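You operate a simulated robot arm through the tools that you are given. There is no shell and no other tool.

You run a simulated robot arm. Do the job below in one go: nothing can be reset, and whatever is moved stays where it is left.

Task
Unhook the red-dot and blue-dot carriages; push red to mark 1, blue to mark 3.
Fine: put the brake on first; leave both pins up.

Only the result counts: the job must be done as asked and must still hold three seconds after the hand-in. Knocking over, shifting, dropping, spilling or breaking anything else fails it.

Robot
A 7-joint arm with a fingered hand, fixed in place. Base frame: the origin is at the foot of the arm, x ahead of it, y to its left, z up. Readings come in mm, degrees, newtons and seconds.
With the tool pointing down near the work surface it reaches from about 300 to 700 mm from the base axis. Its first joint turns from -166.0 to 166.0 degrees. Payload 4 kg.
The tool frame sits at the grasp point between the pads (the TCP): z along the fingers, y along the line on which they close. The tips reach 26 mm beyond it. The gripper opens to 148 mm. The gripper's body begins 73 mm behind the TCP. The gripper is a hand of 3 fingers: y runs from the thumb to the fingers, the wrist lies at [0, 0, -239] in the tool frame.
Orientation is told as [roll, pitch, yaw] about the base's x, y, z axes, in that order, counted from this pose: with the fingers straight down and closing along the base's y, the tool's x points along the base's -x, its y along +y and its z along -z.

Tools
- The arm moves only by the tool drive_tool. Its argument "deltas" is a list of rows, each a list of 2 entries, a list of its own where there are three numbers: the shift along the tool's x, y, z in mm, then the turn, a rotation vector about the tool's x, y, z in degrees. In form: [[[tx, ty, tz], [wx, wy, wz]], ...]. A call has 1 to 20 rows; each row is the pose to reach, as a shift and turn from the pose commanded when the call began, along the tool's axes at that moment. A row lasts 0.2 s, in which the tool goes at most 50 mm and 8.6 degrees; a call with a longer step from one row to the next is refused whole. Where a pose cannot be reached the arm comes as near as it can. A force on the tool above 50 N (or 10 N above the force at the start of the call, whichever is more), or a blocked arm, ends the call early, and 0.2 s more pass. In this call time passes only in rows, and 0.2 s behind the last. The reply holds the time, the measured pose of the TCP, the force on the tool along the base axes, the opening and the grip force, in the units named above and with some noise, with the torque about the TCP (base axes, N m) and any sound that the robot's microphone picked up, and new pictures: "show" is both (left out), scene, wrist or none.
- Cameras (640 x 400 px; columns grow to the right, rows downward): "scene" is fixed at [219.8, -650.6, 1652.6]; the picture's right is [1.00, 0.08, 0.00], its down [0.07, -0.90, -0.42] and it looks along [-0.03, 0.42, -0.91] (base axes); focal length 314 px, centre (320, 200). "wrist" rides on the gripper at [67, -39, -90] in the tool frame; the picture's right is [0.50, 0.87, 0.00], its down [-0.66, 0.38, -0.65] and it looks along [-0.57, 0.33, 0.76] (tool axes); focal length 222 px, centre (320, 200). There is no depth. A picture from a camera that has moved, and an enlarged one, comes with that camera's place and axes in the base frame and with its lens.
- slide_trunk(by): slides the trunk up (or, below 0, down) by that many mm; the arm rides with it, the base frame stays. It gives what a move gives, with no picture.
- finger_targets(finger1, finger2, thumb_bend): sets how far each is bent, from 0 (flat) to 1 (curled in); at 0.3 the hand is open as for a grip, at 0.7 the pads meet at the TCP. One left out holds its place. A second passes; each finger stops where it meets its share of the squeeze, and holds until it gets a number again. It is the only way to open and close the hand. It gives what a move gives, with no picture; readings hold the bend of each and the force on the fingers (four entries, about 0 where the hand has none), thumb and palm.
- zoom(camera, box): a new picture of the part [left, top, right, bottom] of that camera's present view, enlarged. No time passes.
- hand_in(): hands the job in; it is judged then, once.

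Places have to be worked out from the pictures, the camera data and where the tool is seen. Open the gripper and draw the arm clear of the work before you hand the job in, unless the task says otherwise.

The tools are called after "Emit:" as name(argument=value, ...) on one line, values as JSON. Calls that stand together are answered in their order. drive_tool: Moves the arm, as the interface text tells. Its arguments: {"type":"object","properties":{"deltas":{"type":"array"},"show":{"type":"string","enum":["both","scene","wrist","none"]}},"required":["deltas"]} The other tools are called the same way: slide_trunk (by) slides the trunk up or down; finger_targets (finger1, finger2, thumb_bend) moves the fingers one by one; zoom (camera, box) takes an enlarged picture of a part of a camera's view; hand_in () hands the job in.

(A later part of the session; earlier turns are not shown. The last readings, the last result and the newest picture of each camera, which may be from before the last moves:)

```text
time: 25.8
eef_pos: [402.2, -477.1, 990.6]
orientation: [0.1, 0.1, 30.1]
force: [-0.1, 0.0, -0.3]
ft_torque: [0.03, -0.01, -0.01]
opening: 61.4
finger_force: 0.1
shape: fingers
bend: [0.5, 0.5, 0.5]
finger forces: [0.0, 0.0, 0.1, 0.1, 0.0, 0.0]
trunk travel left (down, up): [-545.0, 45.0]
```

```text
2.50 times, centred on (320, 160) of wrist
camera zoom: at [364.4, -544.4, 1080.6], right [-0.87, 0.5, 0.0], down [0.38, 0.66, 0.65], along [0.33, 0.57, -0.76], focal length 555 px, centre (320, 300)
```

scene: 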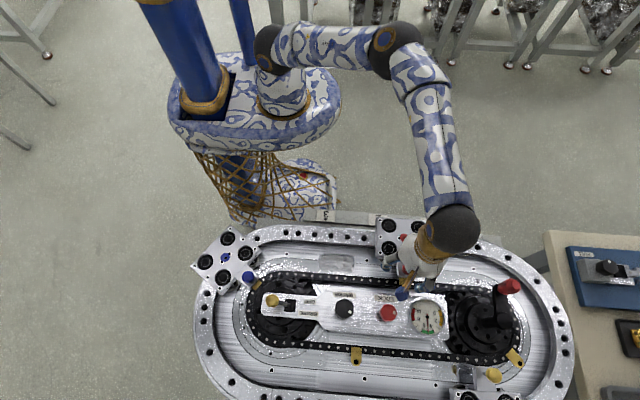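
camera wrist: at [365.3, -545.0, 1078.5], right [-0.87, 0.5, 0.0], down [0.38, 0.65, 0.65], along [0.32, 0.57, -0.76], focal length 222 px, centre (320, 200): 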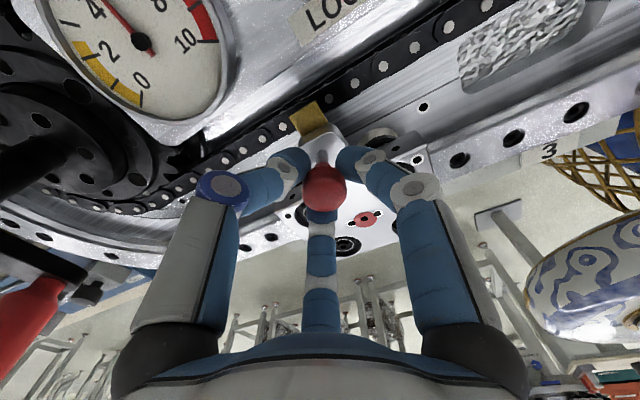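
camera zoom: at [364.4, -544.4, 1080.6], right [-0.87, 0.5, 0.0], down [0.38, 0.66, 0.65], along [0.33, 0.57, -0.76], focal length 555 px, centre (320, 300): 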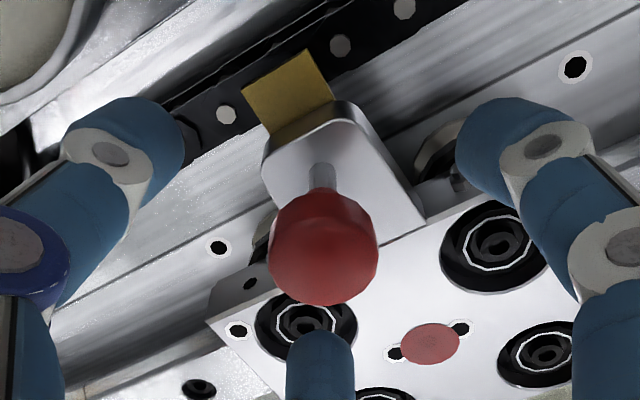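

The red pin stays up on its own. I'll rise clear, close the fingers, and move to the -x side of the red carriage at about (300,-400), ready to push it toward +x.

Emit:
drive_tool(deltas=[[[0, 0, -20], [0, 0, 0]], [[0, 0, -45], [0, 0, 0]], [[0, 0, -65], [0, 0, 0]], [[12, 30, -65], [0, 0, 0]], [[25, 59, -65], [0, 0, 0]], [[37, 88, -65], [0, 0, 0]], [[49.8, 117.7, -65], [0, 0, 0]]], show="none")

Emit:
finger_targets(finger1=0.7, finger2=0.7, thumb_bend=0.7)

Emit:
drive_tool(deltas=[[[0, 0, 0], [0, 0, 0]]], show="both")

```text
time: 27.4
eef_pos: [300.8, -399.8, 1052.2]
orientation: [-0.1, 0.1, 29.9]
force: [-0.9, 0.6, -0.7]
ft_torque: [0.02, 0.01, -0.01]
opening: 61.7
finger_force: 0.0
shape: fingers
bend: [0.5, 0.5, 0.5]
finger forces: [0.1, 0.0, 0.1, 0.0, 0.0, 0.0]
trunk travel left (down, up): [-545.0, 45.0]
```

```text
time: 28.4
eef_pos: [301.7, -402.6, 1053.3]
orientation: [0.0, 0.1, 30.1]
force: [1.0, 0.5, -0.5]
ft_torque: [0.02, 0.0, 0.02]
opening: 0.0
finger_force: 0.1
shape: fingers
bend: [0.69, 0.69, 0.7]
finger forces: [0.0, 0.0, 0.0, 0.0, 0.1, 0.0]
trunk travel left (down, up): [-545.0, 45.0]
```

```text
time: 28.8
eef_pos: [301.9, -400.9, 1052.4]
orientation: [0.0, 0.1, 30.1]
force: [0.5, 0.0, 0.0]
ft_torque: [0.0, -0.01, 0.0]
opening: 0.1
finger_force: 0.0
shape: fingers
bend: [0.69, 0.69, 0.7]
finger forces: [0.1, 0.0, 0.1, 0.0, 0.1, 0.0]
trunk travel left (down, up): [-545.0, 45.0]
camera wrist: at [263.5, -467.4, 1143.5], right [-0.87, 0.5, 0.0], down [0.38, 0.66, 0.65], along [0.33, 0.57, -0.76], focal length 222 px, centre (320, 200)
```

scene: 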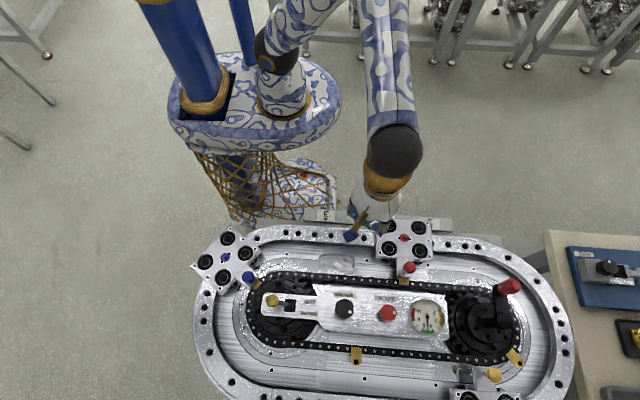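
wrist: 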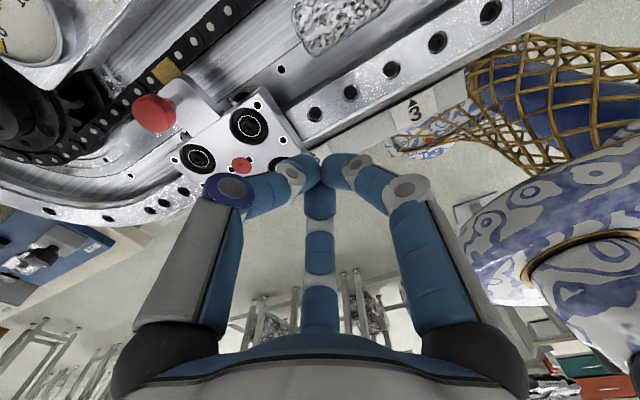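

I'll zoom on the wrist view to locate the carriage's near edge and judge the plate height against the rail.

Emit:
zoom(camera="wrist", box=[140, 40, 340, 200])

Emit:
zoom(camera="wrist", box=[280, 40, 480, 200])

Emit:
zoom(camera="scene", box=[330, 200, 450, 290])

```text
2.50 times, centred on (240, 120) of wrist
camera zoom: at [263.5, -467.4, 1143.5], right [-0.87, 0.5, 0.0], down [0.38, 0.66, 0.65], along [0.33, 0.57, -0.76], focal length 555 px, centre (520, 400)
```

zoom: 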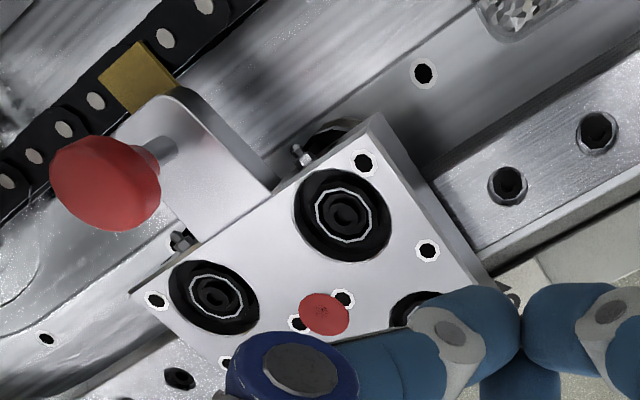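

```text
2.50 times, centred on (380, 120) of wrist
camera zoom: at [263.5, -467.4, 1143.5], right [-0.87, 0.5, 0.0], down [0.38, 0.66, 0.65], along [0.33, 0.57, -0.76], focal length 555 px, centre (170, 400)
```

zoom: 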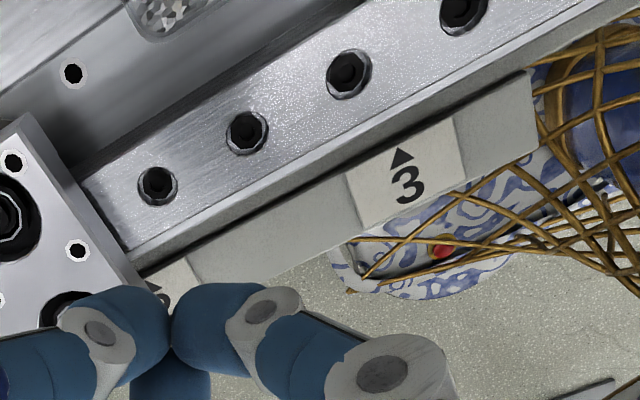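

```text
4.44 times, centred on (390, 245) of scene
camera zoom: at [219.8, -650.6, 1652.6], right [1.0, 0.08, 0.0], down [0.07, -0.9, -0.42], along [-0.03, 0.42, -0.91], focal length 1398 px, centre (9, 0)
```

zoom: 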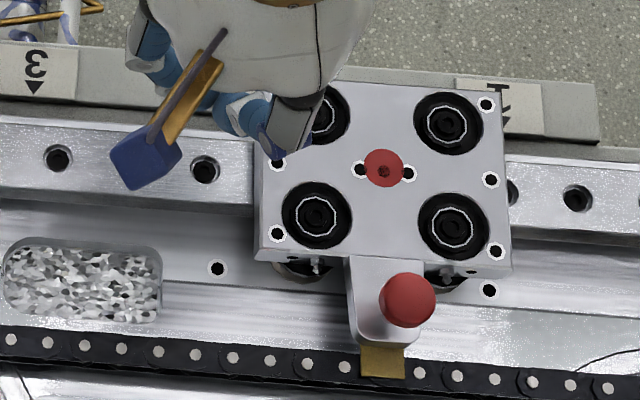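

The carriage's near edge is at x≈338, its top at z≈932 and the rail top at about z 900. I'll descend beside it to TCP z≈941, so the tips are at about 915, level with the plate edge and clear of the rail.

Emit:
drive_tool(deltas=[[[-1.5, 2.6, 30], [0, 0, 0]], [[-1.5, 2.6, 60], [0, 0, 0]], [[-1.5, 2.6, 85], [0, 0, 0]], [[-1.5, 2.6, 100], [0, 0, 0]], [[-1.5, 2.6, 107], [0, 0, 0]], [[-1.5, 2.6, 111], [0, 0, 0]]], show="both")

Emit:
zoom(camera="wrist", box=[180, 80, 420, 240])

Emit:
zoom(camera="scene", box=[330, 200, 450, 290])

```text
time: 30.2
eef_pos: [300.2, -397.3, 942.5]
orientation: [0.0, -0.1, 30.2]
force: [-0.3, 0.0, 0.0]
ft_torque: [0.01, 0.05, -0.01]
opening: 0.3
finger_force: 0.0
shape: fingers
bend: [0.69, 0.69, 0.7]
finger forces: [0.1, 0.0, 0.0, 0.1, 0.0, 0.0]
trunk travel left (down, up): [-545.0, 45.0]
camera wrist: at [261.9, -464.7, 1033.8], right [-0.87, 0.5, 0.0], down [0.38, 0.66, 0.65], along [0.33, 0.57, -0.76], focal length 222 px, centre (320, 200)
```

scene: 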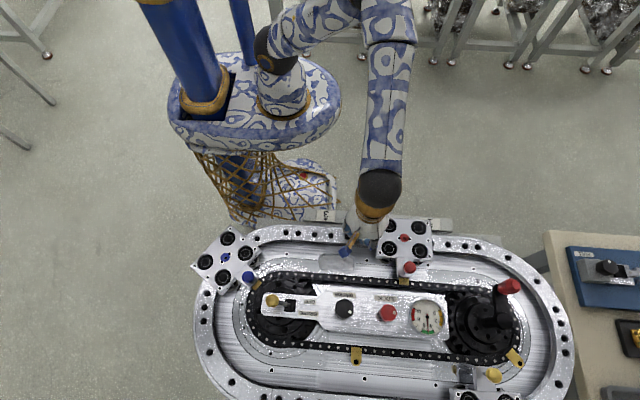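
wrist: 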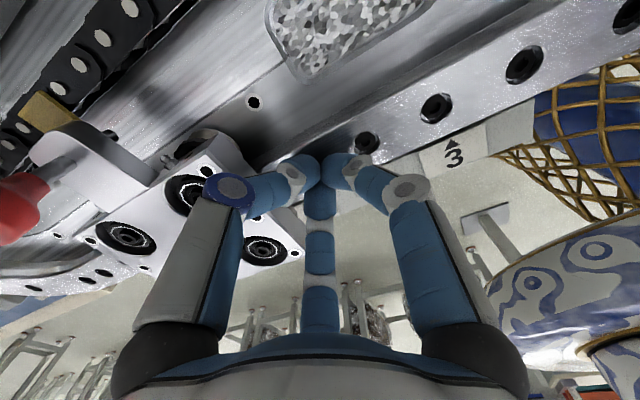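

```text
2.50 times, centred on (300, 160) of wrist
camera zoom: at [261.9, -464.7, 1033.8], right [-0.87, 0.5, 0.0], down [0.38, 0.66, 0.65], along [0.33, 0.57, -0.76], focal length 555 px, centre (370, 300)
```

zoom: 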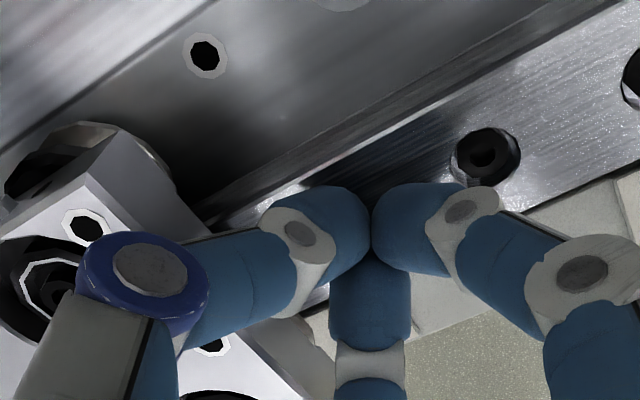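

```text
4.44 times, centred on (390, 245) of scene
camera zoom: at [219.8, -650.6, 1652.6], right [1.0, 0.08, 0.0], down [0.07, -0.9, -0.42], along [-0.03, 0.42, -0.91], focal length 1398 px, centre (9, 0)
```

zoom: 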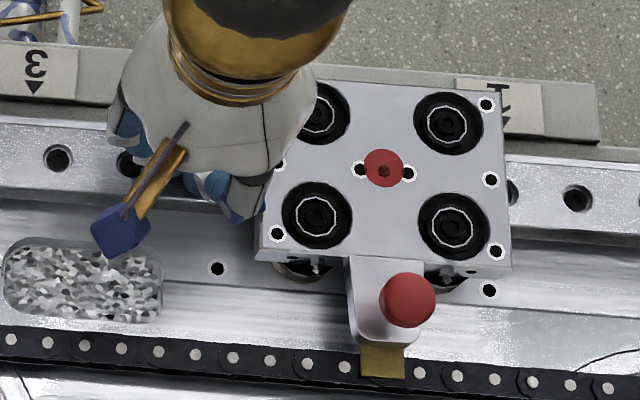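

The tips sit over the rail beside the plate with no contact yet. I'll creep toward +x until touching the carriage.

Emit:
drive_tool(deltas=[[[-4.33, -2.5, 0], [0, 0, 0]], [[-8.66, -5, 0], [0, 0, 0]], [[-13, -7.5, 0], [0, 0, 0]], [[-17.3, -10, 0], [0, 0, 0]], [[-21.6, -12.5, 0], [0, 0, 0]], [[-26, -15, 0], [0, 0, 0]]], show="wrist")

Emit:
zoom(camera="scene", box=[330, 200, 450, 290])

```text
time: 31.6
eef_pos: [330.6, -397.9, 943.3]
orientation: [0.1, -0.1, 30.0]
force: [-2.5, -0.1, 1.5]
ft_torque: [0.03, 0.01, 0.06]
opening: 0.3
finger_force: 1.1
shape: fingers
bend: [0.69, 0.7, 0.7]
finger forces: [0.1, 2.7, 0.1, 0.0, 0.0, 0.0]
trunk travel left (down, up): [-545.0, 45.0]
camera wrist: at [292.0, -464.6, 1035.1], right [-0.87, 0.5, 0.0], down [0.38, 0.66, 0.65], along [0.33, 0.57, -0.76], focal length 222 px, centre (320, 200)
```

wrist: 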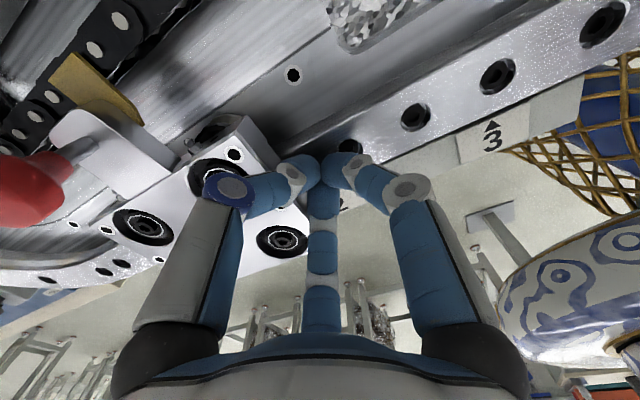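

```text
4.44 times, centred on (390, 245) of scene
camera zoom: at [219.8, -650.6, 1652.6], right [1.0, 0.08, 0.0], down [0.07, -0.9, -0.42], along [-0.03, 0.42, -0.91], focal length 1398 px, centre (9, 0)
```

zoom: 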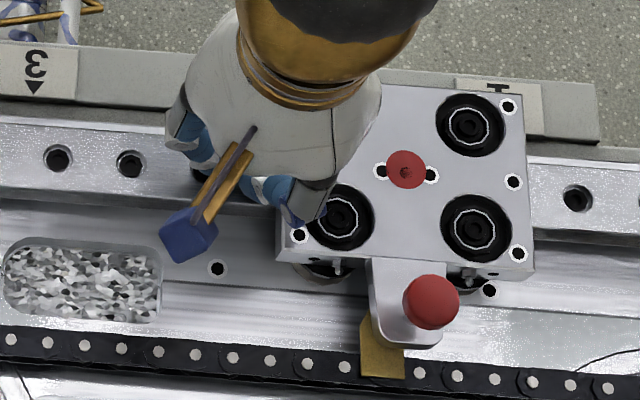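

The red carriage moves freely with 2.5 N, and its bracket is sliding off the chain tab. Its dot is now at x≈415. I'll push about 66 mm more, stop short of mark 1, and measure.

Emit:
drive_tool(deltas=[[[-5.2, -3, 0], [0, 0, 0]], [[-10.4, -6, 0], [0, 0, 0]], [[-15.6, -9, 0], [0, 0, 0]], [[-20.8, -12, 0], [0, 0, 0]], [[-26, -15, 0], [0, 0, 0]], [[-31.2, -18, 0], [0, 0, 0]], [[-36.4, -21, 0], [0, 0, 0]], [[-41.6, -24, 0], [0, 0, 0]], [[-46.8, -27, 0], [0, 0, 0]], [[-52, -30, 0], [0, 0, 0]], [[-55, -31.8, 0], [0, 0, 0]], [[-57, -32.9, 0], [0, 0, 0]]], show="both")

Emit:
zoom(camera="scene", box=[370, 200, 490, 290])

Emit:
zoom(camera="wrist", box=[180, 80, 420, 240])

```text
time: 34.2
eef_pos: [395.4, -396.7, 943.2]
orientation: [0.0, 0.0, 30.1]
force: [-3.0, -0.1, 0.0]
ft_torque: [0.01, 0.01, 0.05]
opening: 0.2
finger_force: 1.4
shape: fingers
bend: [0.69, 0.7, 0.7]
finger forces: [0.0, 2.7, 0.1, 0.0, 0.1, 0.0]
trunk travel left (down, up): [-545.0, 45.0]
camera wrist: at [357.6, -464.5, 1034.3], right [-0.87, 0.5, 0.0], down [0.38, 0.66, 0.65], along [0.33, 0.57, -0.76], focal length 222 px, centre (320, 200)
```

scene: 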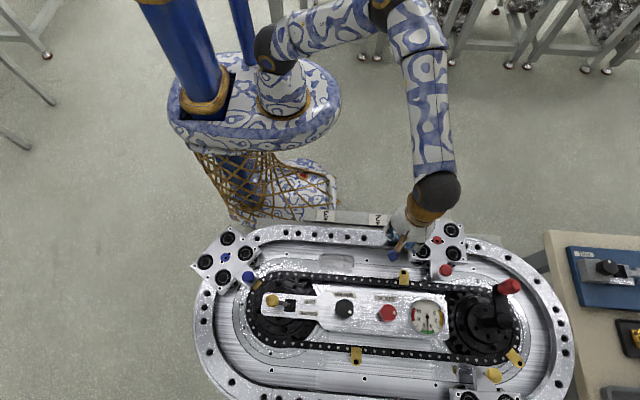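
wrist: 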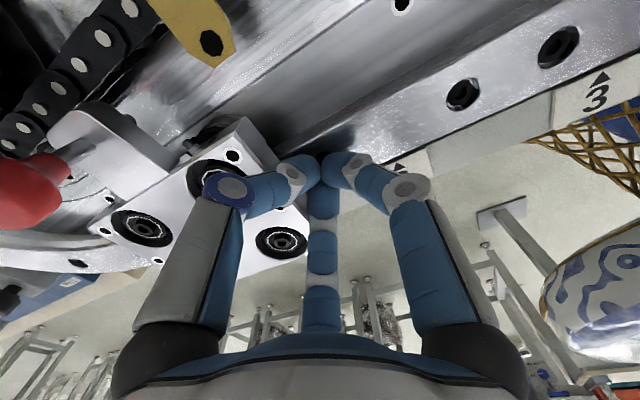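

```text
4.44 times, centred on (430, 245) of scene
camera zoom: at [219.8, -650.6, 1652.6], right [1.0, 0.08, 0.0], down [0.07, -0.9, -0.42], along [-0.03, 0.42, -0.91], focal length 1398 px, centre (-169, 0)
```

zoom: 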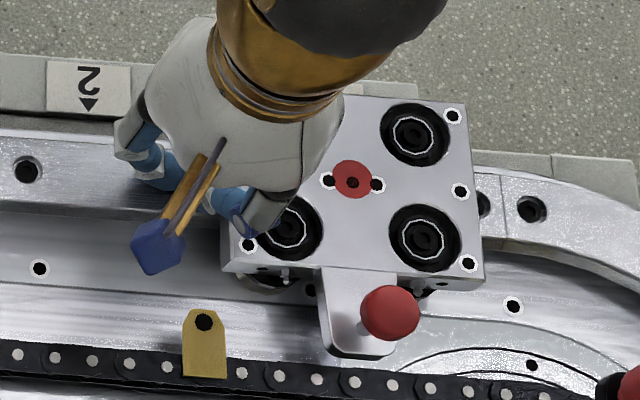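

```text
2.50 times, centred on (300, 160) of wrist
camera zoom: at [357.6, -464.5, 1034.3], right [-0.87, 0.5, 0.0], down [0.38, 0.66, 0.65], along [0.33, 0.57, -0.76], focal length 555 px, centre (370, 300)
```

zoom: 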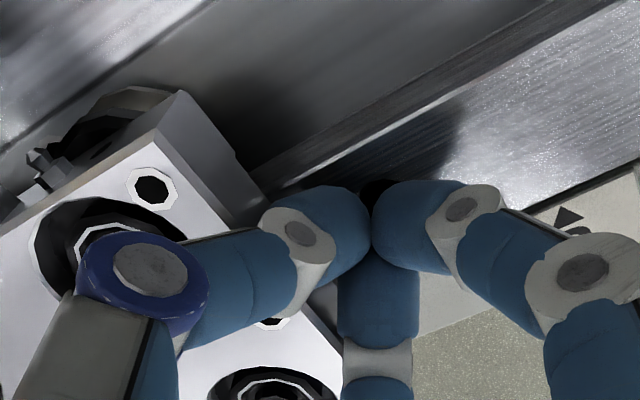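

The red carriage is about 10 mm short of mark 1. I'll back off, rise, and turn the hand so the wrist camera looks down close to mark 1 for a precise reading.

Emit:
drive_tool(deltas=[[[17.3, 10, 0], [0, 0, 0]], [[17.3, 10, -35], [0, 0, 0]], [[17.3, 10, -70], [0, 0, 0]], [[17.3, 10, -100], [0, 0, 0]], [[-14, -15, -100], [0, 0, -5]], [[-46, -40, -100], [0, 0, -10]], [[-77.6, -65.6, -100], [0, 0, -15]]], show="both")

Emit:
zoom(camera="wrist", box=[200, 60, 440, 220])

Emit:
zoom(camera="scene", box=[370, 200, 490, 290])

```text
time: 35.8
eef_pos: [498.1, -414.8, 1040.4]
orientation: [0.1, 0.1, 45.1]
force: [1.0, -0.8, 0.2]
ft_torque: [-0.03, -0.01, -0.01]
opening: 0.0
finger_force: 0.0
shape: fingers
bend: [0.69, 0.7, 0.7]
finger forces: [0.1, 0.0, 0.1, 0.0, 0.1, 0.1]
trunk travel left (down, up): [-545.0, 45.0]
camera wrist: at [478.5, -489.8, 1132.7], right [-0.97, 0.26, 0.0], down [0.2, 0.73, 0.65], along [0.17, 0.63, -0.76], focal length 222 px, centre (320, 200)
```

scene: 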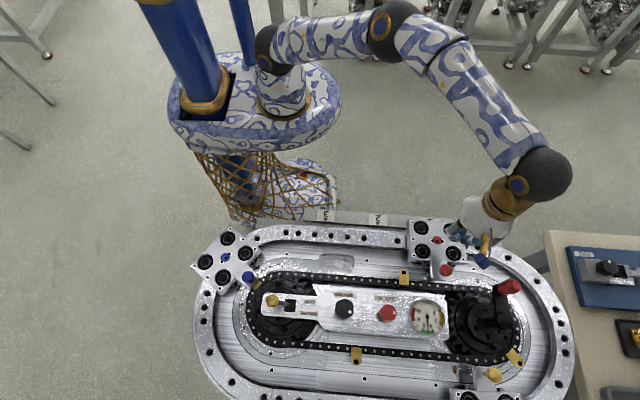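
wrist: 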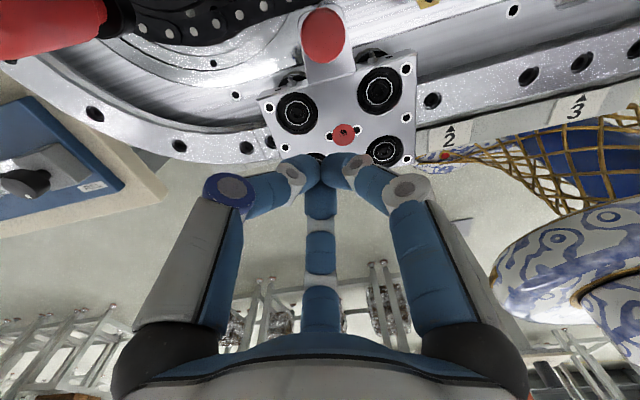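

```text
2.50 times, centred on (320, 140) of wrist
camera zoom: at [478.5, -489.8, 1132.7], right [-0.97, 0.26, 0.0], down [0.2, 0.73, 0.65], along [0.17, 0.63, -0.76], focal length 555 px, centre (320, 350)
```

zoom: 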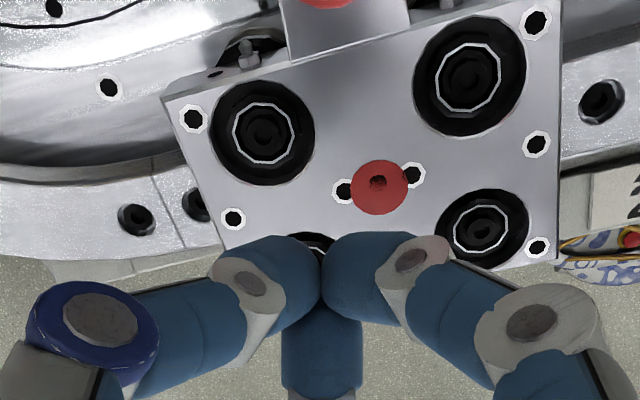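

```text
4.44 times, centred on (430, 245) of scene
camera zoom: at [219.8, -650.6, 1652.6], right [1.0, 0.08, 0.0], down [0.07, -0.9, -0.42], along [-0.03, 0.42, -0.91], focal length 1398 px, centre (-169, 0)
```

zoom: 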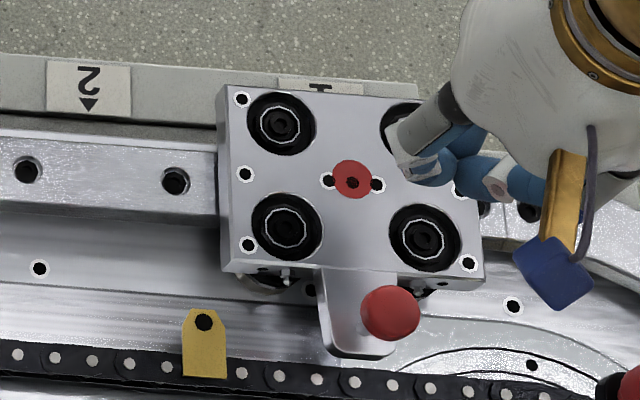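

From here the carriage hides mark 1, although the scene view puts it about 10 mm beyond the dot. I'll move the hand toward +y so the wrist camera looks almost straight down on mark 1.

Emit:
drive_tool(deltas=[[[-26, 22, 0], [0, 0, 0]], [[-52, 43.5, 0], [0, 0, 0]], [[-78, 65, 0], [0, 0, 0]], [[-103.9, 87, 0], [0, 0, 0]]], show="both")

Emit:
zoom(camera="wrist", box=[220, 0, 420, 125])

Emit:
zoom(camera="scene", box=[370, 200, 490, 290])

```text
time: 36.8
eef_pos: [507.8, -278.0, 1042.4]
orientation: [-0.1, 0.1, 45.0]
force: [-0.1, 0.3, -0.5]
ft_torque: [0.01, -0.02, 0.01]
opening: 0.2
finger_force: 0.1
shape: fingers
bend: [0.69, 0.7, 0.7]
finger forces: [0.0, 0.0, 0.1, 0.0, 0.0, 0.0]
trunk travel left (down, up): [-545.0, 45.0]
camera wrist: at [489.2, -352.4, 1133.3], right [-0.97, 0.26, 0.0], down [0.2, 0.73, 0.65], along [0.17, 0.63, -0.76], focal length 222 px, centre (320, 200)
```

scene: 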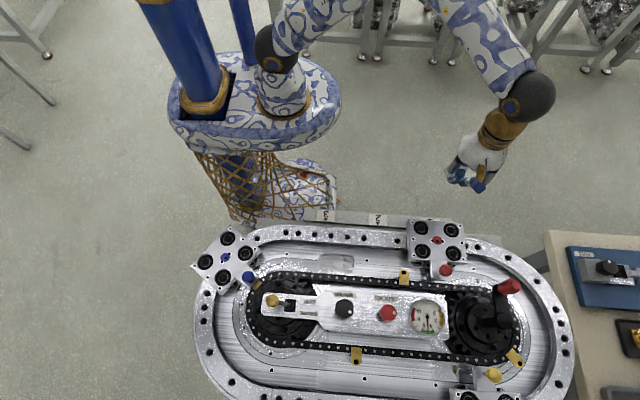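
wrist: 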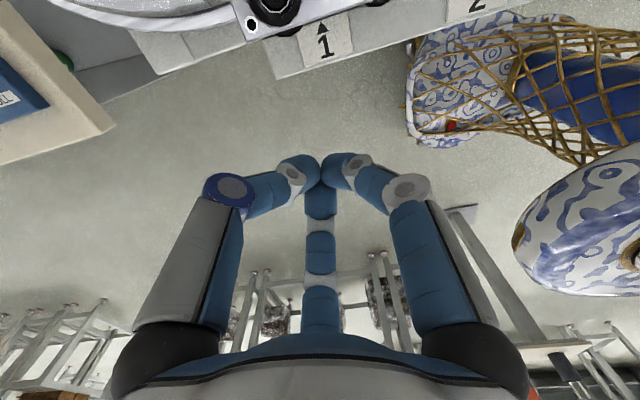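

```text
3.20 times, centred on (320, 62) of wrist
camera zoom: at [489.2, -352.4, 1133.3], right [-0.97, 0.26, 0.0], down [0.2, 0.73, 0.65], along [0.17, 0.63, -0.76], focal length 711 px, centre (320, 640)
```

zoom: 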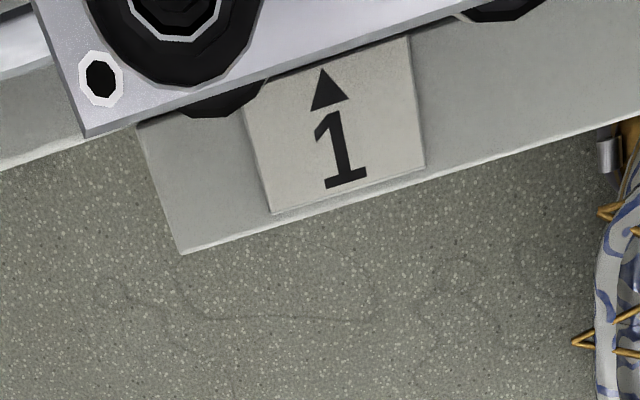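

```text
4.44 times, centred on (430, 245) of scene
camera zoom: at [219.8, -650.6, 1652.6], right [1.0, 0.08, 0.0], down [0.07, -0.9, -0.42], along [-0.03, 0.42, -0.91], focal length 1398 px, centre (-169, 0)
```

zoom: 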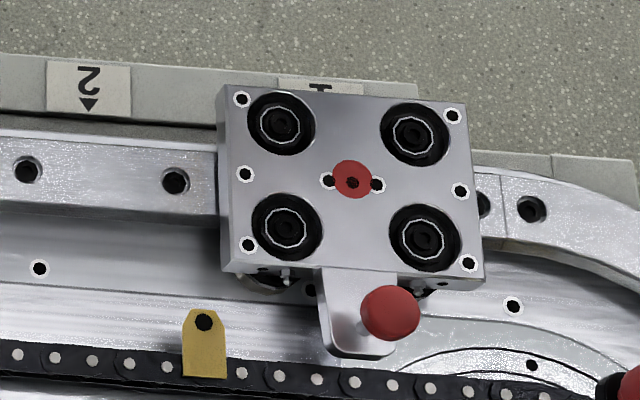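

The wrist camera now reads mark 1 at x≈490.8, and its earlier view put the red dot at x≈480.0, so about 10.5 mm remains. I'll return to the pushing side at yaw 30° and descend to the same height.

Emit:
drive_tool(deltas=[[[36, 2.8, 0], [0, 0, 3]], [[72, 5.6, 0], [0, 0, 6]], [[108, 8.5, 0], [0, 0, 9]], [[144, 11.3, 0], [0, 0, 12]], [[179.6, 14.1, 0], [0, 0, 15]], [[179.6, 14.1, 30], [0, 0, 15]], [[179.6, 14.1, 60], [0, 0, 15]], [[179.6, 14.1, 85], [0, 0, 15]], [[179.6, 14.1, 100], [0, 0, 15]]], show="both")

```text
time: 38.8
eef_pos: [370.5, -399.0, 943.4]
orientation: [-0.2, 0.2, 30.0]
force: [-0.1, 0.0, 1.1]
ft_torque: [0.01, 0.04, 0.0]
opening: 0.4
finger_force: 0.0
shape: fingers
bend: [0.69, 0.7, 0.7]
finger forces: [0.1, 0.0, 0.0, 0.0, 0.0, 0.1]
trunk travel left (down, up): [-545.0, 45.0]
camera wrist: at [332.7, -465.4, 1034.2], right [-0.87, 0.5, 0.0], down [0.38, 0.66, 0.65], along [0.33, 0.57, -0.76], focal length 222 px, centre (320, 200)
```

scene: 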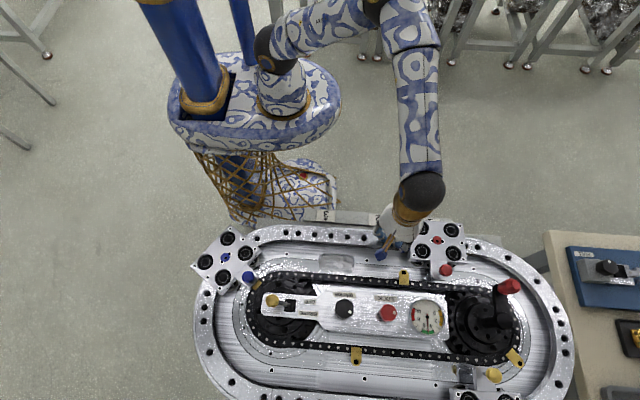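
wrist: 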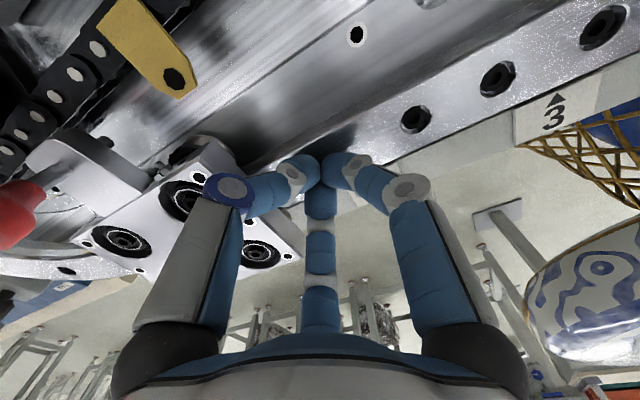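

I'm back beside the carriage at (370.5,-399,943). I'll push 35.5 mm toward +x in small steps, which should move the carriage the remaining 10.5 mm.

Emit:
drive_tool(deltas=[[[-5.2, -3, 0], [0, 0, 0]], [[-10.4, -6, 0], [0, 0, 0]], [[-15.6, -9, 0], [0, 0, 0]], [[-20, -11.5, 0], [0, 0, 0]], [[-23.4, -13.5, 0], [0, 0, 0]], [[-26.5, -15.3, 0], [0, 0, 0]], [[-29, -16.8, 0], [0, 0, 0]], [[-30.7, -17.75, 0], [0, 0, 0]]], show="none")

Emit:
zoom(camera="scene", box=[370, 200, 490, 290])

```text
time: 40.6
eef_pos: [406.9, -397.5, 943.5]
orientation: [-0.1, 0.0, 30.1]
force: [-2.6, -0.3, 1.7]
ft_torque: [0.04, -0.01, 0.04]
opening: 0.5
finger_force: 1.8
shape: fingers
bend: [0.69, 0.7, 0.7]
finger forces: [0.1, 2.9, 0.0, 0.0, 0.0, 0.0]
trunk travel left (down, up): [-545.0, 45.0]
```

```text
4.44 times, centred on (430, 245) of scene
camera zoom: at [219.8, -650.6, 1652.6], right [1.0, 0.08, 0.0], down [0.07, -0.9, -0.42], along [-0.03, 0.42, -0.91], focal length 1398 px, centre (-169, 0)
```

zoom: 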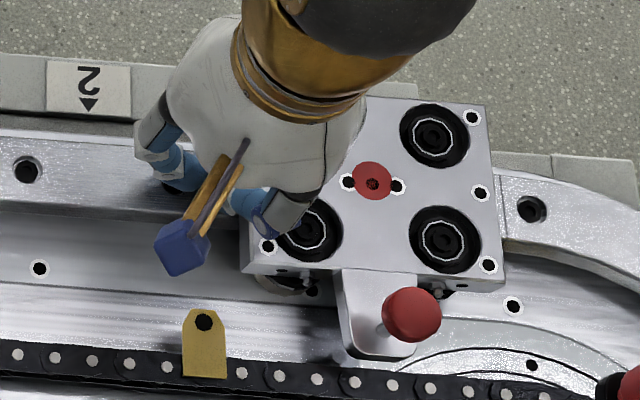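

The dot moved about 10.7 mm and should be at x≈490.7. I'll back off and verify from the same viewpoint as before.

Emit:
drive_tool(deltas=[[[17.3, 10, 0], [0, 0, 0]], [[17.3, 10, -35], [0, 0, 0]], [[17.3, 10, -70], [0, 0, 0]], [[17.3, 10, -100], [0, 0, 0]], [[-14, -15, -100], [0, 0, -5]], [[-46, -40, -100], [0, 0, -10]], [[-81.1, -67.6, -100], [0, 0, -15]]], show="none")

Emit:
zoom(camera="wrist", box=[220, 60, 420, 185])

Emit:
drive_tool(deltas=[[[-24, 24, 0], [0, 0, 0]], [[-48, 48, 0], [0, 0, 0]], [[-72, 72, 0], [0, 0, 0]], [[-95.5, 95.5, 0], [0, 0, 0]]], show="none")

Emit:
zoom(camera="wrist", box=[220, 0, 420, 125])

Emit:
zoom(camera="scene", box=[370, 200, 490, 290])

```text
time: 42.2
eef_pos: [509.8, -416.4, 1043.1]
orientation: [0.0, -0.1, 45.1]
force: [-0.3, 0.6, 1.1]
ft_torque: [0.06, -0.01, 0.01]
opening: 0.3
finger_force: 0.0
shape: fingers
bend: [0.69, 0.7, 0.7]
finger forces: [0.0, 0.0, 0.0, 0.1, 0.0, 0.0]
trunk travel left (down, up): [-545.0, 45.0]
```

```text
3.20 times, centred on (320, 122) of wrist
camera zoom: at [491.8, -491.3, 1133.8], right [-0.97, 0.26, 0.0], down [0.2, 0.73, 0.65], along [0.17, 0.63, -0.76], focal length 711 px, centre (320, 448)
```

zoom: 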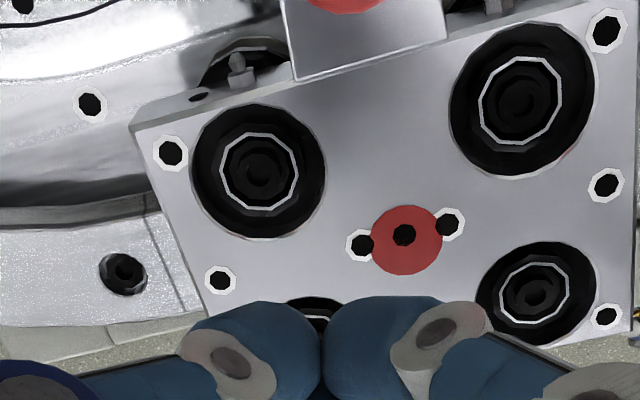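

```text
time: 43.2
eef_pos: [509.5, -279.8, 1040.5]
orientation: [0.0, 0.0, 45.1]
force: [0.3, 0.5, 0.2]
ft_torque: [-0.01, -0.01, -0.03]
opening: 0.2
finger_force: 0.0
shape: fingers
bend: [0.69, 0.7, 0.7]
finger forces: [0.1, 0.0, 0.1, 0.0, 0.1, 0.0]
trunk travel left (down, up): [-545.0, 45.0]
```

```text
3.20 times, centred on (320, 62) of wrist
camera zoom: at [490.1, -353.7, 1132.5], right [-0.97, 0.26, 0.0], down [0.2, 0.73, 0.65], along [0.17, 0.63, -0.76], focal length 711 px, centre (320, 640)
```

zoom: 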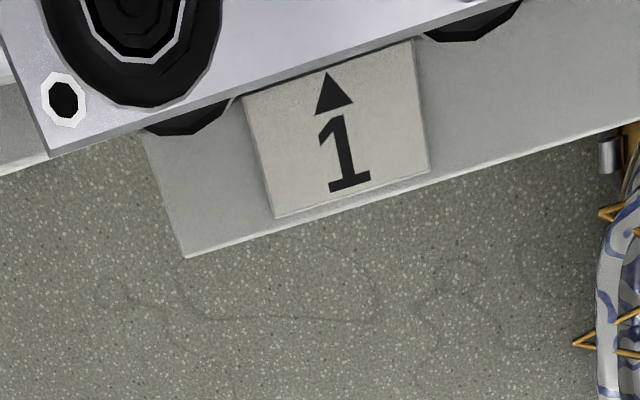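

```text
4.44 times, centred on (430, 245) of scene
camera zoom: at [219.8, -650.6, 1652.6], right [1.0, 0.08, 0.0], down [0.07, -0.9, -0.42], along [-0.03, 0.42, -0.91], focal length 1398 px, centre (-169, 0)
```

zoom: 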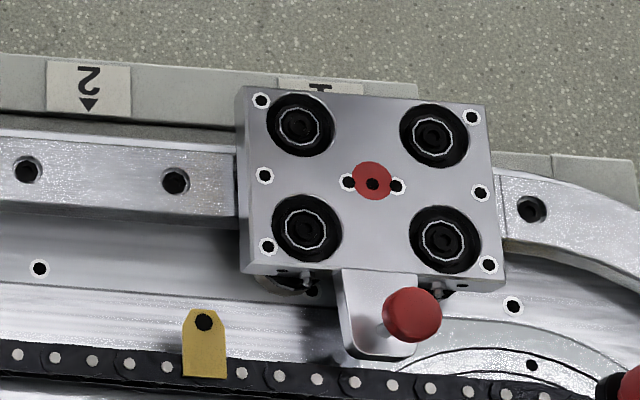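

The red dot is within about 1 mm of mark 1's arrow and its pin is still up. Next I'll go to the blue pin near (53,-525), rising a little and turning the tool back to yaw 0°.

Emit:
drive_tool(deltas=[[[38.9, 12.3, -15], [0, 0, 3.75]], [[77.7, 24.7, -30], [0, 0, 7.5]], [[116.6, 37, -30], [0, 0, 11.25]], [[155.4, 49.4, -30], [0, 0, 15]], [[194.3, 61.7, -30], [0, 0, 18.75]], [[233.2, 74, -30], [0, 0, 22.5]], [[272, 86.4, -30], [0, 0, 26.25]], [[310.9, 98.7, -30], [0, 0, 30]], [[349.7, 111, -30], [0, 0, 33.75]], [[388.6, 123.4, -30], [0, 0, 37.5]], [[427.4, 135.8, -30], [0, 0, 41.25]], [[466.3, 148.1, -30], [0, 0, 45]]], show="both")

Emit:
zoom(camera="wrist", box=[220, 20, 420, 145])

```text
time: 45.8
eef_pos: [76.5, -504.9, 1074.7]
orientation: [0.0, 0.0, 0.1]
force: [-0.2, -0.2, -0.1]
ft_torque: [0.0, 0.0, 0.0]
opening: 0.3
finger_force: 0.1
shape: fingers
bend: [0.69, 0.7, 0.7]
finger forces: [0.1, 0.0, 0.1, 0.0, 0.0, 0.1]
trunk travel left (down, up): [-545.0, 45.0]
camera wrist: at [10.4, -543.6, 1165.7], right [-0.5, 0.87, 0.0], down [0.66, 0.38, 0.65], along [0.57, 0.33, -0.76], focal length 222 px, centre (320, 200)
```

scene: 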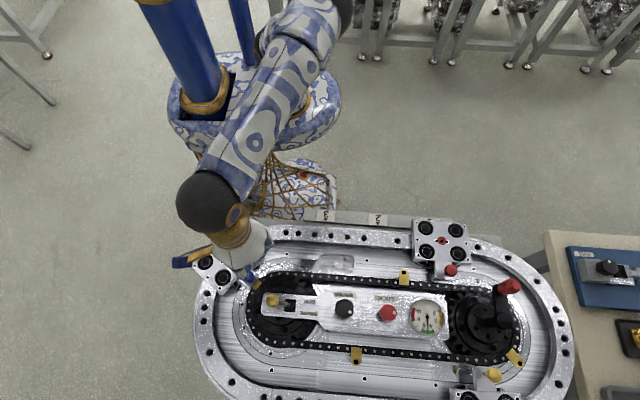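
wrist: 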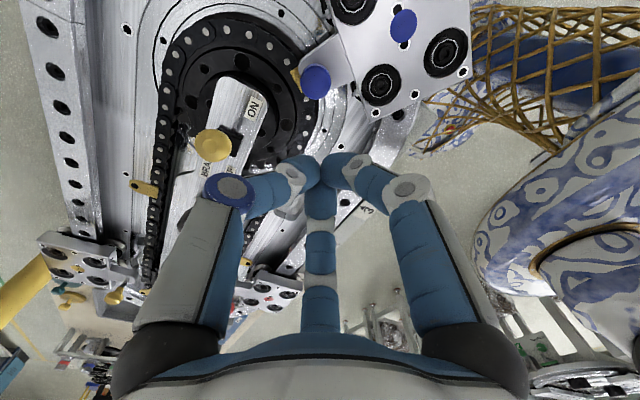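

```text
3.20 times, centred on (320, 82) of wrist
camera zoom: at [10.4, -543.6, 1165.7], right [-0.5, 0.87, 0.0], down [0.66, 0.38, 0.65], along [0.57, 0.33, -0.76], focal length 711 px, centre (320, 576)
```

zoom: 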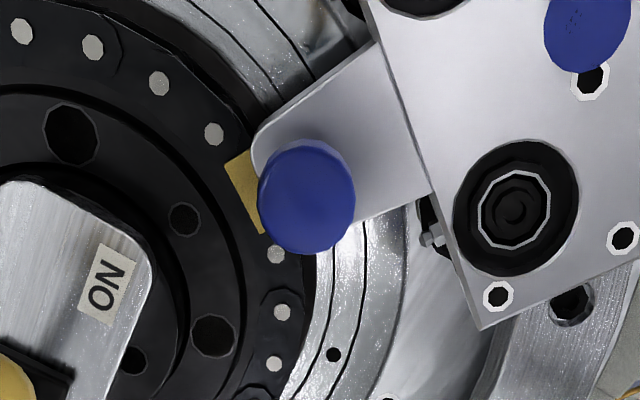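

The blue knob is at about (52.8,-523,955) and the blue dot at about (-13,-477). I'll half-open the fingers and come down above the knob for an alignment check.

Emit:
finger_targets(finger1=0.5, finger2=0.5, thumb_bend=0.5)

Emit:
drive_tool(deltas=[[[12, -9, 10], [0, 0, 0]], [[23.5, -18.2, 35], [0, 0, 0]], [[23.5, -18.2, 65], [0, 0, 0]]], show="both")

Emit:
zoom(camera="wrist", box=[220, 80, 420, 205])

```text
time: 46.8
eef_pos: [77.8, -505.0, 1075.1]
orientation: [0.0, 0.0, 0.1]
force: [0.4, 1.2, -0.1]
ft_torque: [0.04, 0.01, -0.02]
opening: 61.7
finger_force: 0.0
shape: fingers
bend: [0.5, 0.5, 0.5]
finger forces: [0.1, 0.1, 0.1, 0.1, 0.0, 0.1]
trunk travel left (down, up): [-545.0, 45.0]
```

```text
time: 47.6
eef_pos: [52.8, -523.1, 1008.9]
orientation: [0.0, 0.0, 0.1]
force: [0.2, -0.5, -0.4]
ft_torque: [0.02, 0.04, -0.02]
opening: 61.6
finger_force: 0.1
shape: fingers
bend: [0.5, 0.5, 0.5]
finger forces: [0.1, 0.1, 0.0, 0.0, 0.1, 0.1]
trunk travel left (down, up): [-545.0, 45.0]
camera wrist: at [-13.7, -562.3, 1099.3], right [-0.5, 0.87, 0.0], down [0.66, 0.38, 0.65], along [0.57, 0.33, -0.76], focal length 222 px, centre (320, 200)
```

scene: 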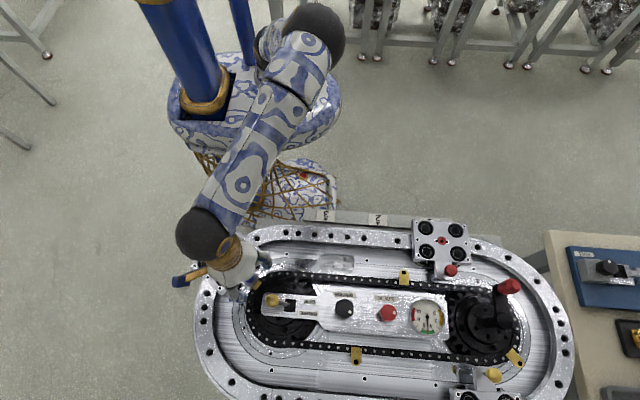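
wrist: 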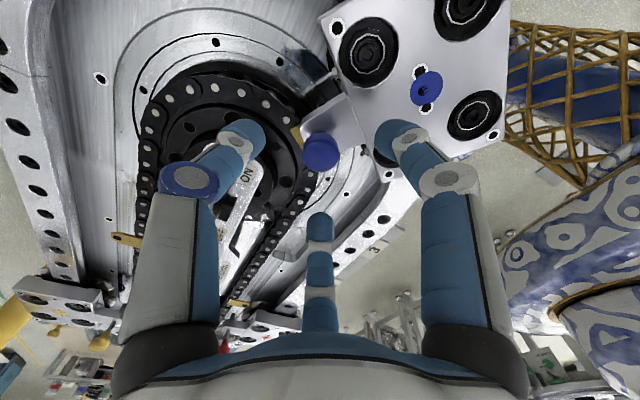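

```text
3.20 times, centred on (320, 142) of wrist
camera zoom: at [-13.7, -562.3, 1099.3], right [-0.5, 0.87, 0.0], down [0.66, 0.38, 0.65], along [0.57, 0.33, -0.76], focal length 711 px, centre (320, 384)
```

zoom: 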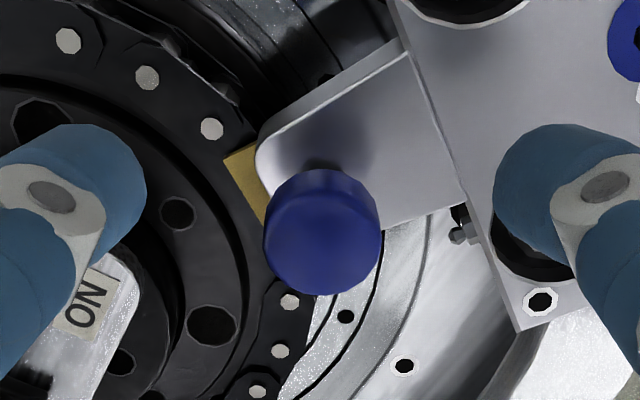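

The alignment matches the red approach almost exactly. I'll descend straight to TCP z≈970 and close on the blue knob.

Emit:
drive_tool(deltas=[[[0, 0, 12], [0, 0, 0]], [[0, 0, 24], [0, 0, 0]], [[0, 0, 33], [0, 0, 0]], [[0, 0, 39], [0, 0, 0]]], show="none")

Emit:
finger_targets(finger1=0.7, finger2=0.7, thumb_bend=0.7)

Emit:
zoom(camera="wrist", box=[220, 80, 420, 240])

```text
time: 48.6
eef_pos: [52.4, -524.3, 970.0]
orientation: [-0.1, 0.0, -0.1]
force: [-0.3, 0.1, 1.0]
ft_torque: [0.03, 0.06, 0.01]
opening: 61.8
finger_force: 0.8
shape: fingers
bend: [0.5, 0.5, 0.5]
finger forces: [1.1, 0.0, 0.0, 0.0, 0.0, 0.1]
trunk travel left (down, up): [-545.0, 45.0]
```

```text
time: 49.6
eef_pos: [53.0, -524.2, 969.1]
orientation: [0.0, 0.0, 0.1]
force: [-0.5, 0.3, 0.4]
ft_torque: [-0.01, 0.01, -0.02]
opening: 14.6
finger_force: 7.3
shape: fingers
bend: [0.64, 0.65, 0.66]
finger forces: [4.4, 3.8, 0.0, 0.0, 5.9, 0.0]
trunk travel left (down, up): [-545.0, 45.0]
```

```text
2.50 times, centred on (320, 160) of wrist
camera zoom: at [-13.9, -562.4, 1060.2], right [-0.5, 0.87, 0.0], down [0.66, 0.38, 0.65], along [0.57, 0.33, -0.76], focal length 555 px, centre (320, 300)
```

zoom: 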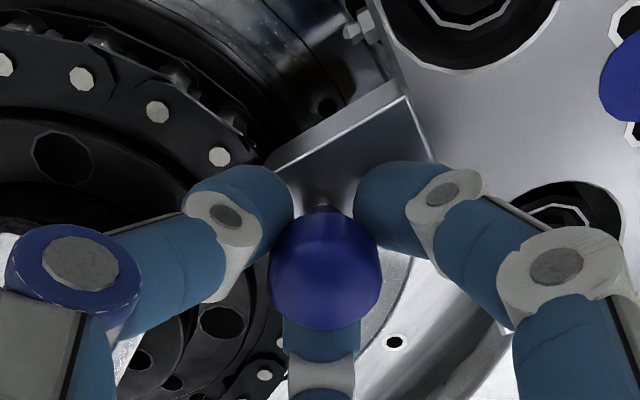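

The blue knob is gripped evenly (4.4, 3.8 and 5.9 N). I'll lift it slowly by about 20 mm, as I did with red.

Emit:
drive_tool(deltas=[[[0, 0, -3], [0, 0, 0]], [[0, 0, -6], [0, 0, 0]], [[0, 0, -9], [0, 0, 0]], [[0, 0, -12], [0, 0, 0]], [[0, 0, -14], [0, 0, 0]], [[0, 0, -16], [0, 0, 0]], [[0, 0, -18], [0, 0, 0]], [[0, 0, -20], [0, 0, 0]]], show="none")

Emit:
zoom(camera="wrist", box=[220, 80, 420, 240])

```text
time: 51.4
eef_pos: [53.4, -525.4, 988.1]
orientation: [0.1, 0.1, 0.0]
force: [-1.5, 0.4, -13.4]
ft_torque: [-0.1, -0.05, -0.01]
opening: 15.1
finger_force: 10.1
shape: fingers
bend: [0.65, 0.66, 0.67]
finger forces: [9.3, 6.2, 0.0, 0.0, 5.0, 0.0]
trunk travel left (down, up): [-545.0, 45.0]
```

```text
2.50 times, centred on (320, 160) of wrist
camera zoom: at [-13.9, -563.5, 1078.4], right [-0.5, 0.87, 0.0], down [0.66, 0.38, 0.65], along [0.57, 0.33, -0.76], focal length 555 px, centre (320, 300)
```

zoom: 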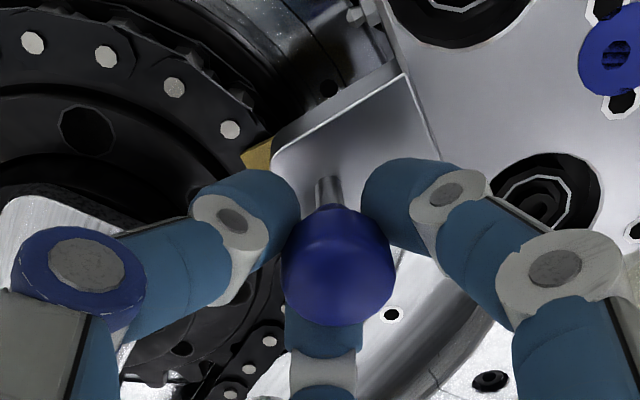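

The blue pin has reached its top stop at about 13 N pull, and the stem is visible. I'll release it and check that it holds.

Emit:
finger_targets(finger1=0.5, finger2=0.5, thumb_bend=0.5)

Emit:
zoom(camera="wrist", box=[220, 80, 420, 240])

Emit:
drive_tool(deltas=[[[0, 0, -25], [0, 0, 0]], [[0, 0, -60], [0, 0, 0]], [[0, 0, -85], [0, 0, 0]]], show="both")

Emit:
zoom(camera="scene", box=[180, 220, 300, 310])

```text
time: 52.4
eef_pos: [53.2, -524.4, 988.0]
orientation: [-0.2, 0.0, 0.0]
force: [0.7, -0.1, 0.4]
ft_torque: [-0.01, 0.02, 0.03]
opening: 61.6
finger_force: 0.2
shape: fingers
bend: [0.5, 0.5, 0.5]
finger forces: [0.1, 0.0, 0.0, 0.0, 0.1, 0.0]
trunk travel left (down, up): [-545.0, 45.0]
```

```text
2.50 times, centred on (320, 160) of wrist
camera zoom: at [-14.0, -562.5, 1079.9], right [-0.5, 0.87, 0.0], down [0.66, 0.38, 0.65], along [0.57, 0.33, -0.76], focal length 555 px, centre (320, 300)
```

zoom: 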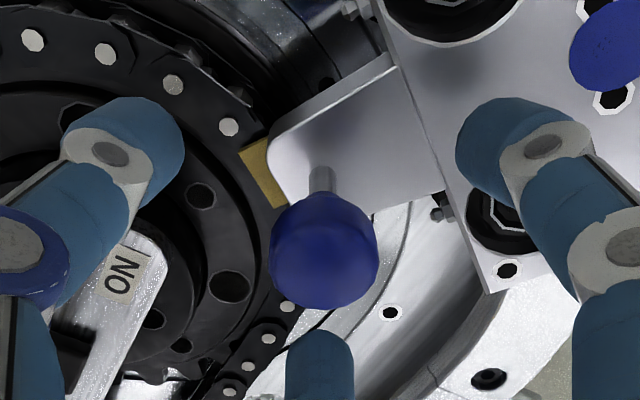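

```text
time: 53.2
eef_pos: [51.6, -525.8, 1076.7]
orientation: [0.0, 0.0, 0.0]
force: [0.1, 0.1, -0.4]
ft_torque: [0.0, -0.01, -0.01]
opening: 61.7
finger_force: 0.1
shape: fingers
bend: [0.5, 0.5, 0.5]
finger forces: [0.0, 0.0, 0.0, 0.0, 0.0, 0.1]
trunk travel left (down, up): [-545.0, 45.0]
camera wrist: at [-14.6, -563.2, 1167.4], right [-0.5, 0.87, 0.0], down [0.66, 0.38, 0.65], along [0.57, 0.33, -0.76], focal length 222 px, centre (320, 200)
```

scene: 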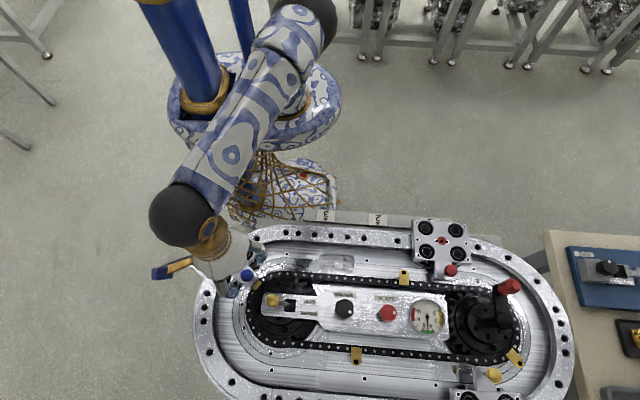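
wrist: 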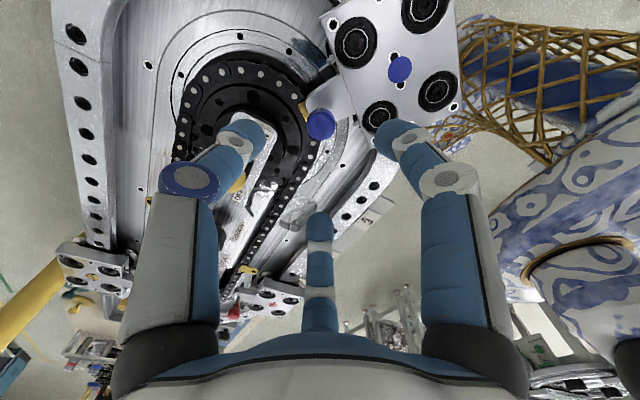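

```text
4.44 times, centred on (240, 265) of scene
camera zoom: at [219.8, -650.6, 1652.6], right [1.0, 0.08, 0.0], down [0.07, -0.9, -0.42], along [-0.03, 0.42, -0.91], focal length 1398 px, centre (676, -89)
```

zoom: 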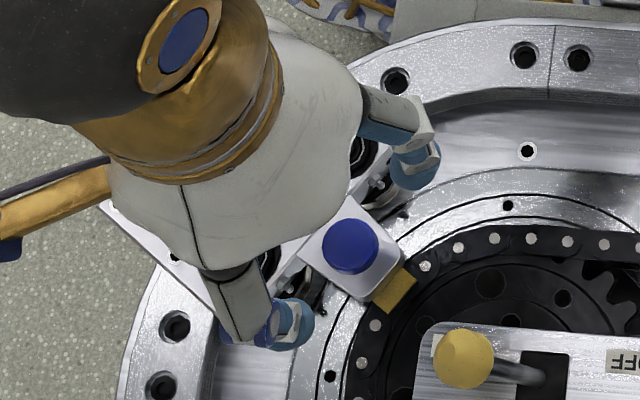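

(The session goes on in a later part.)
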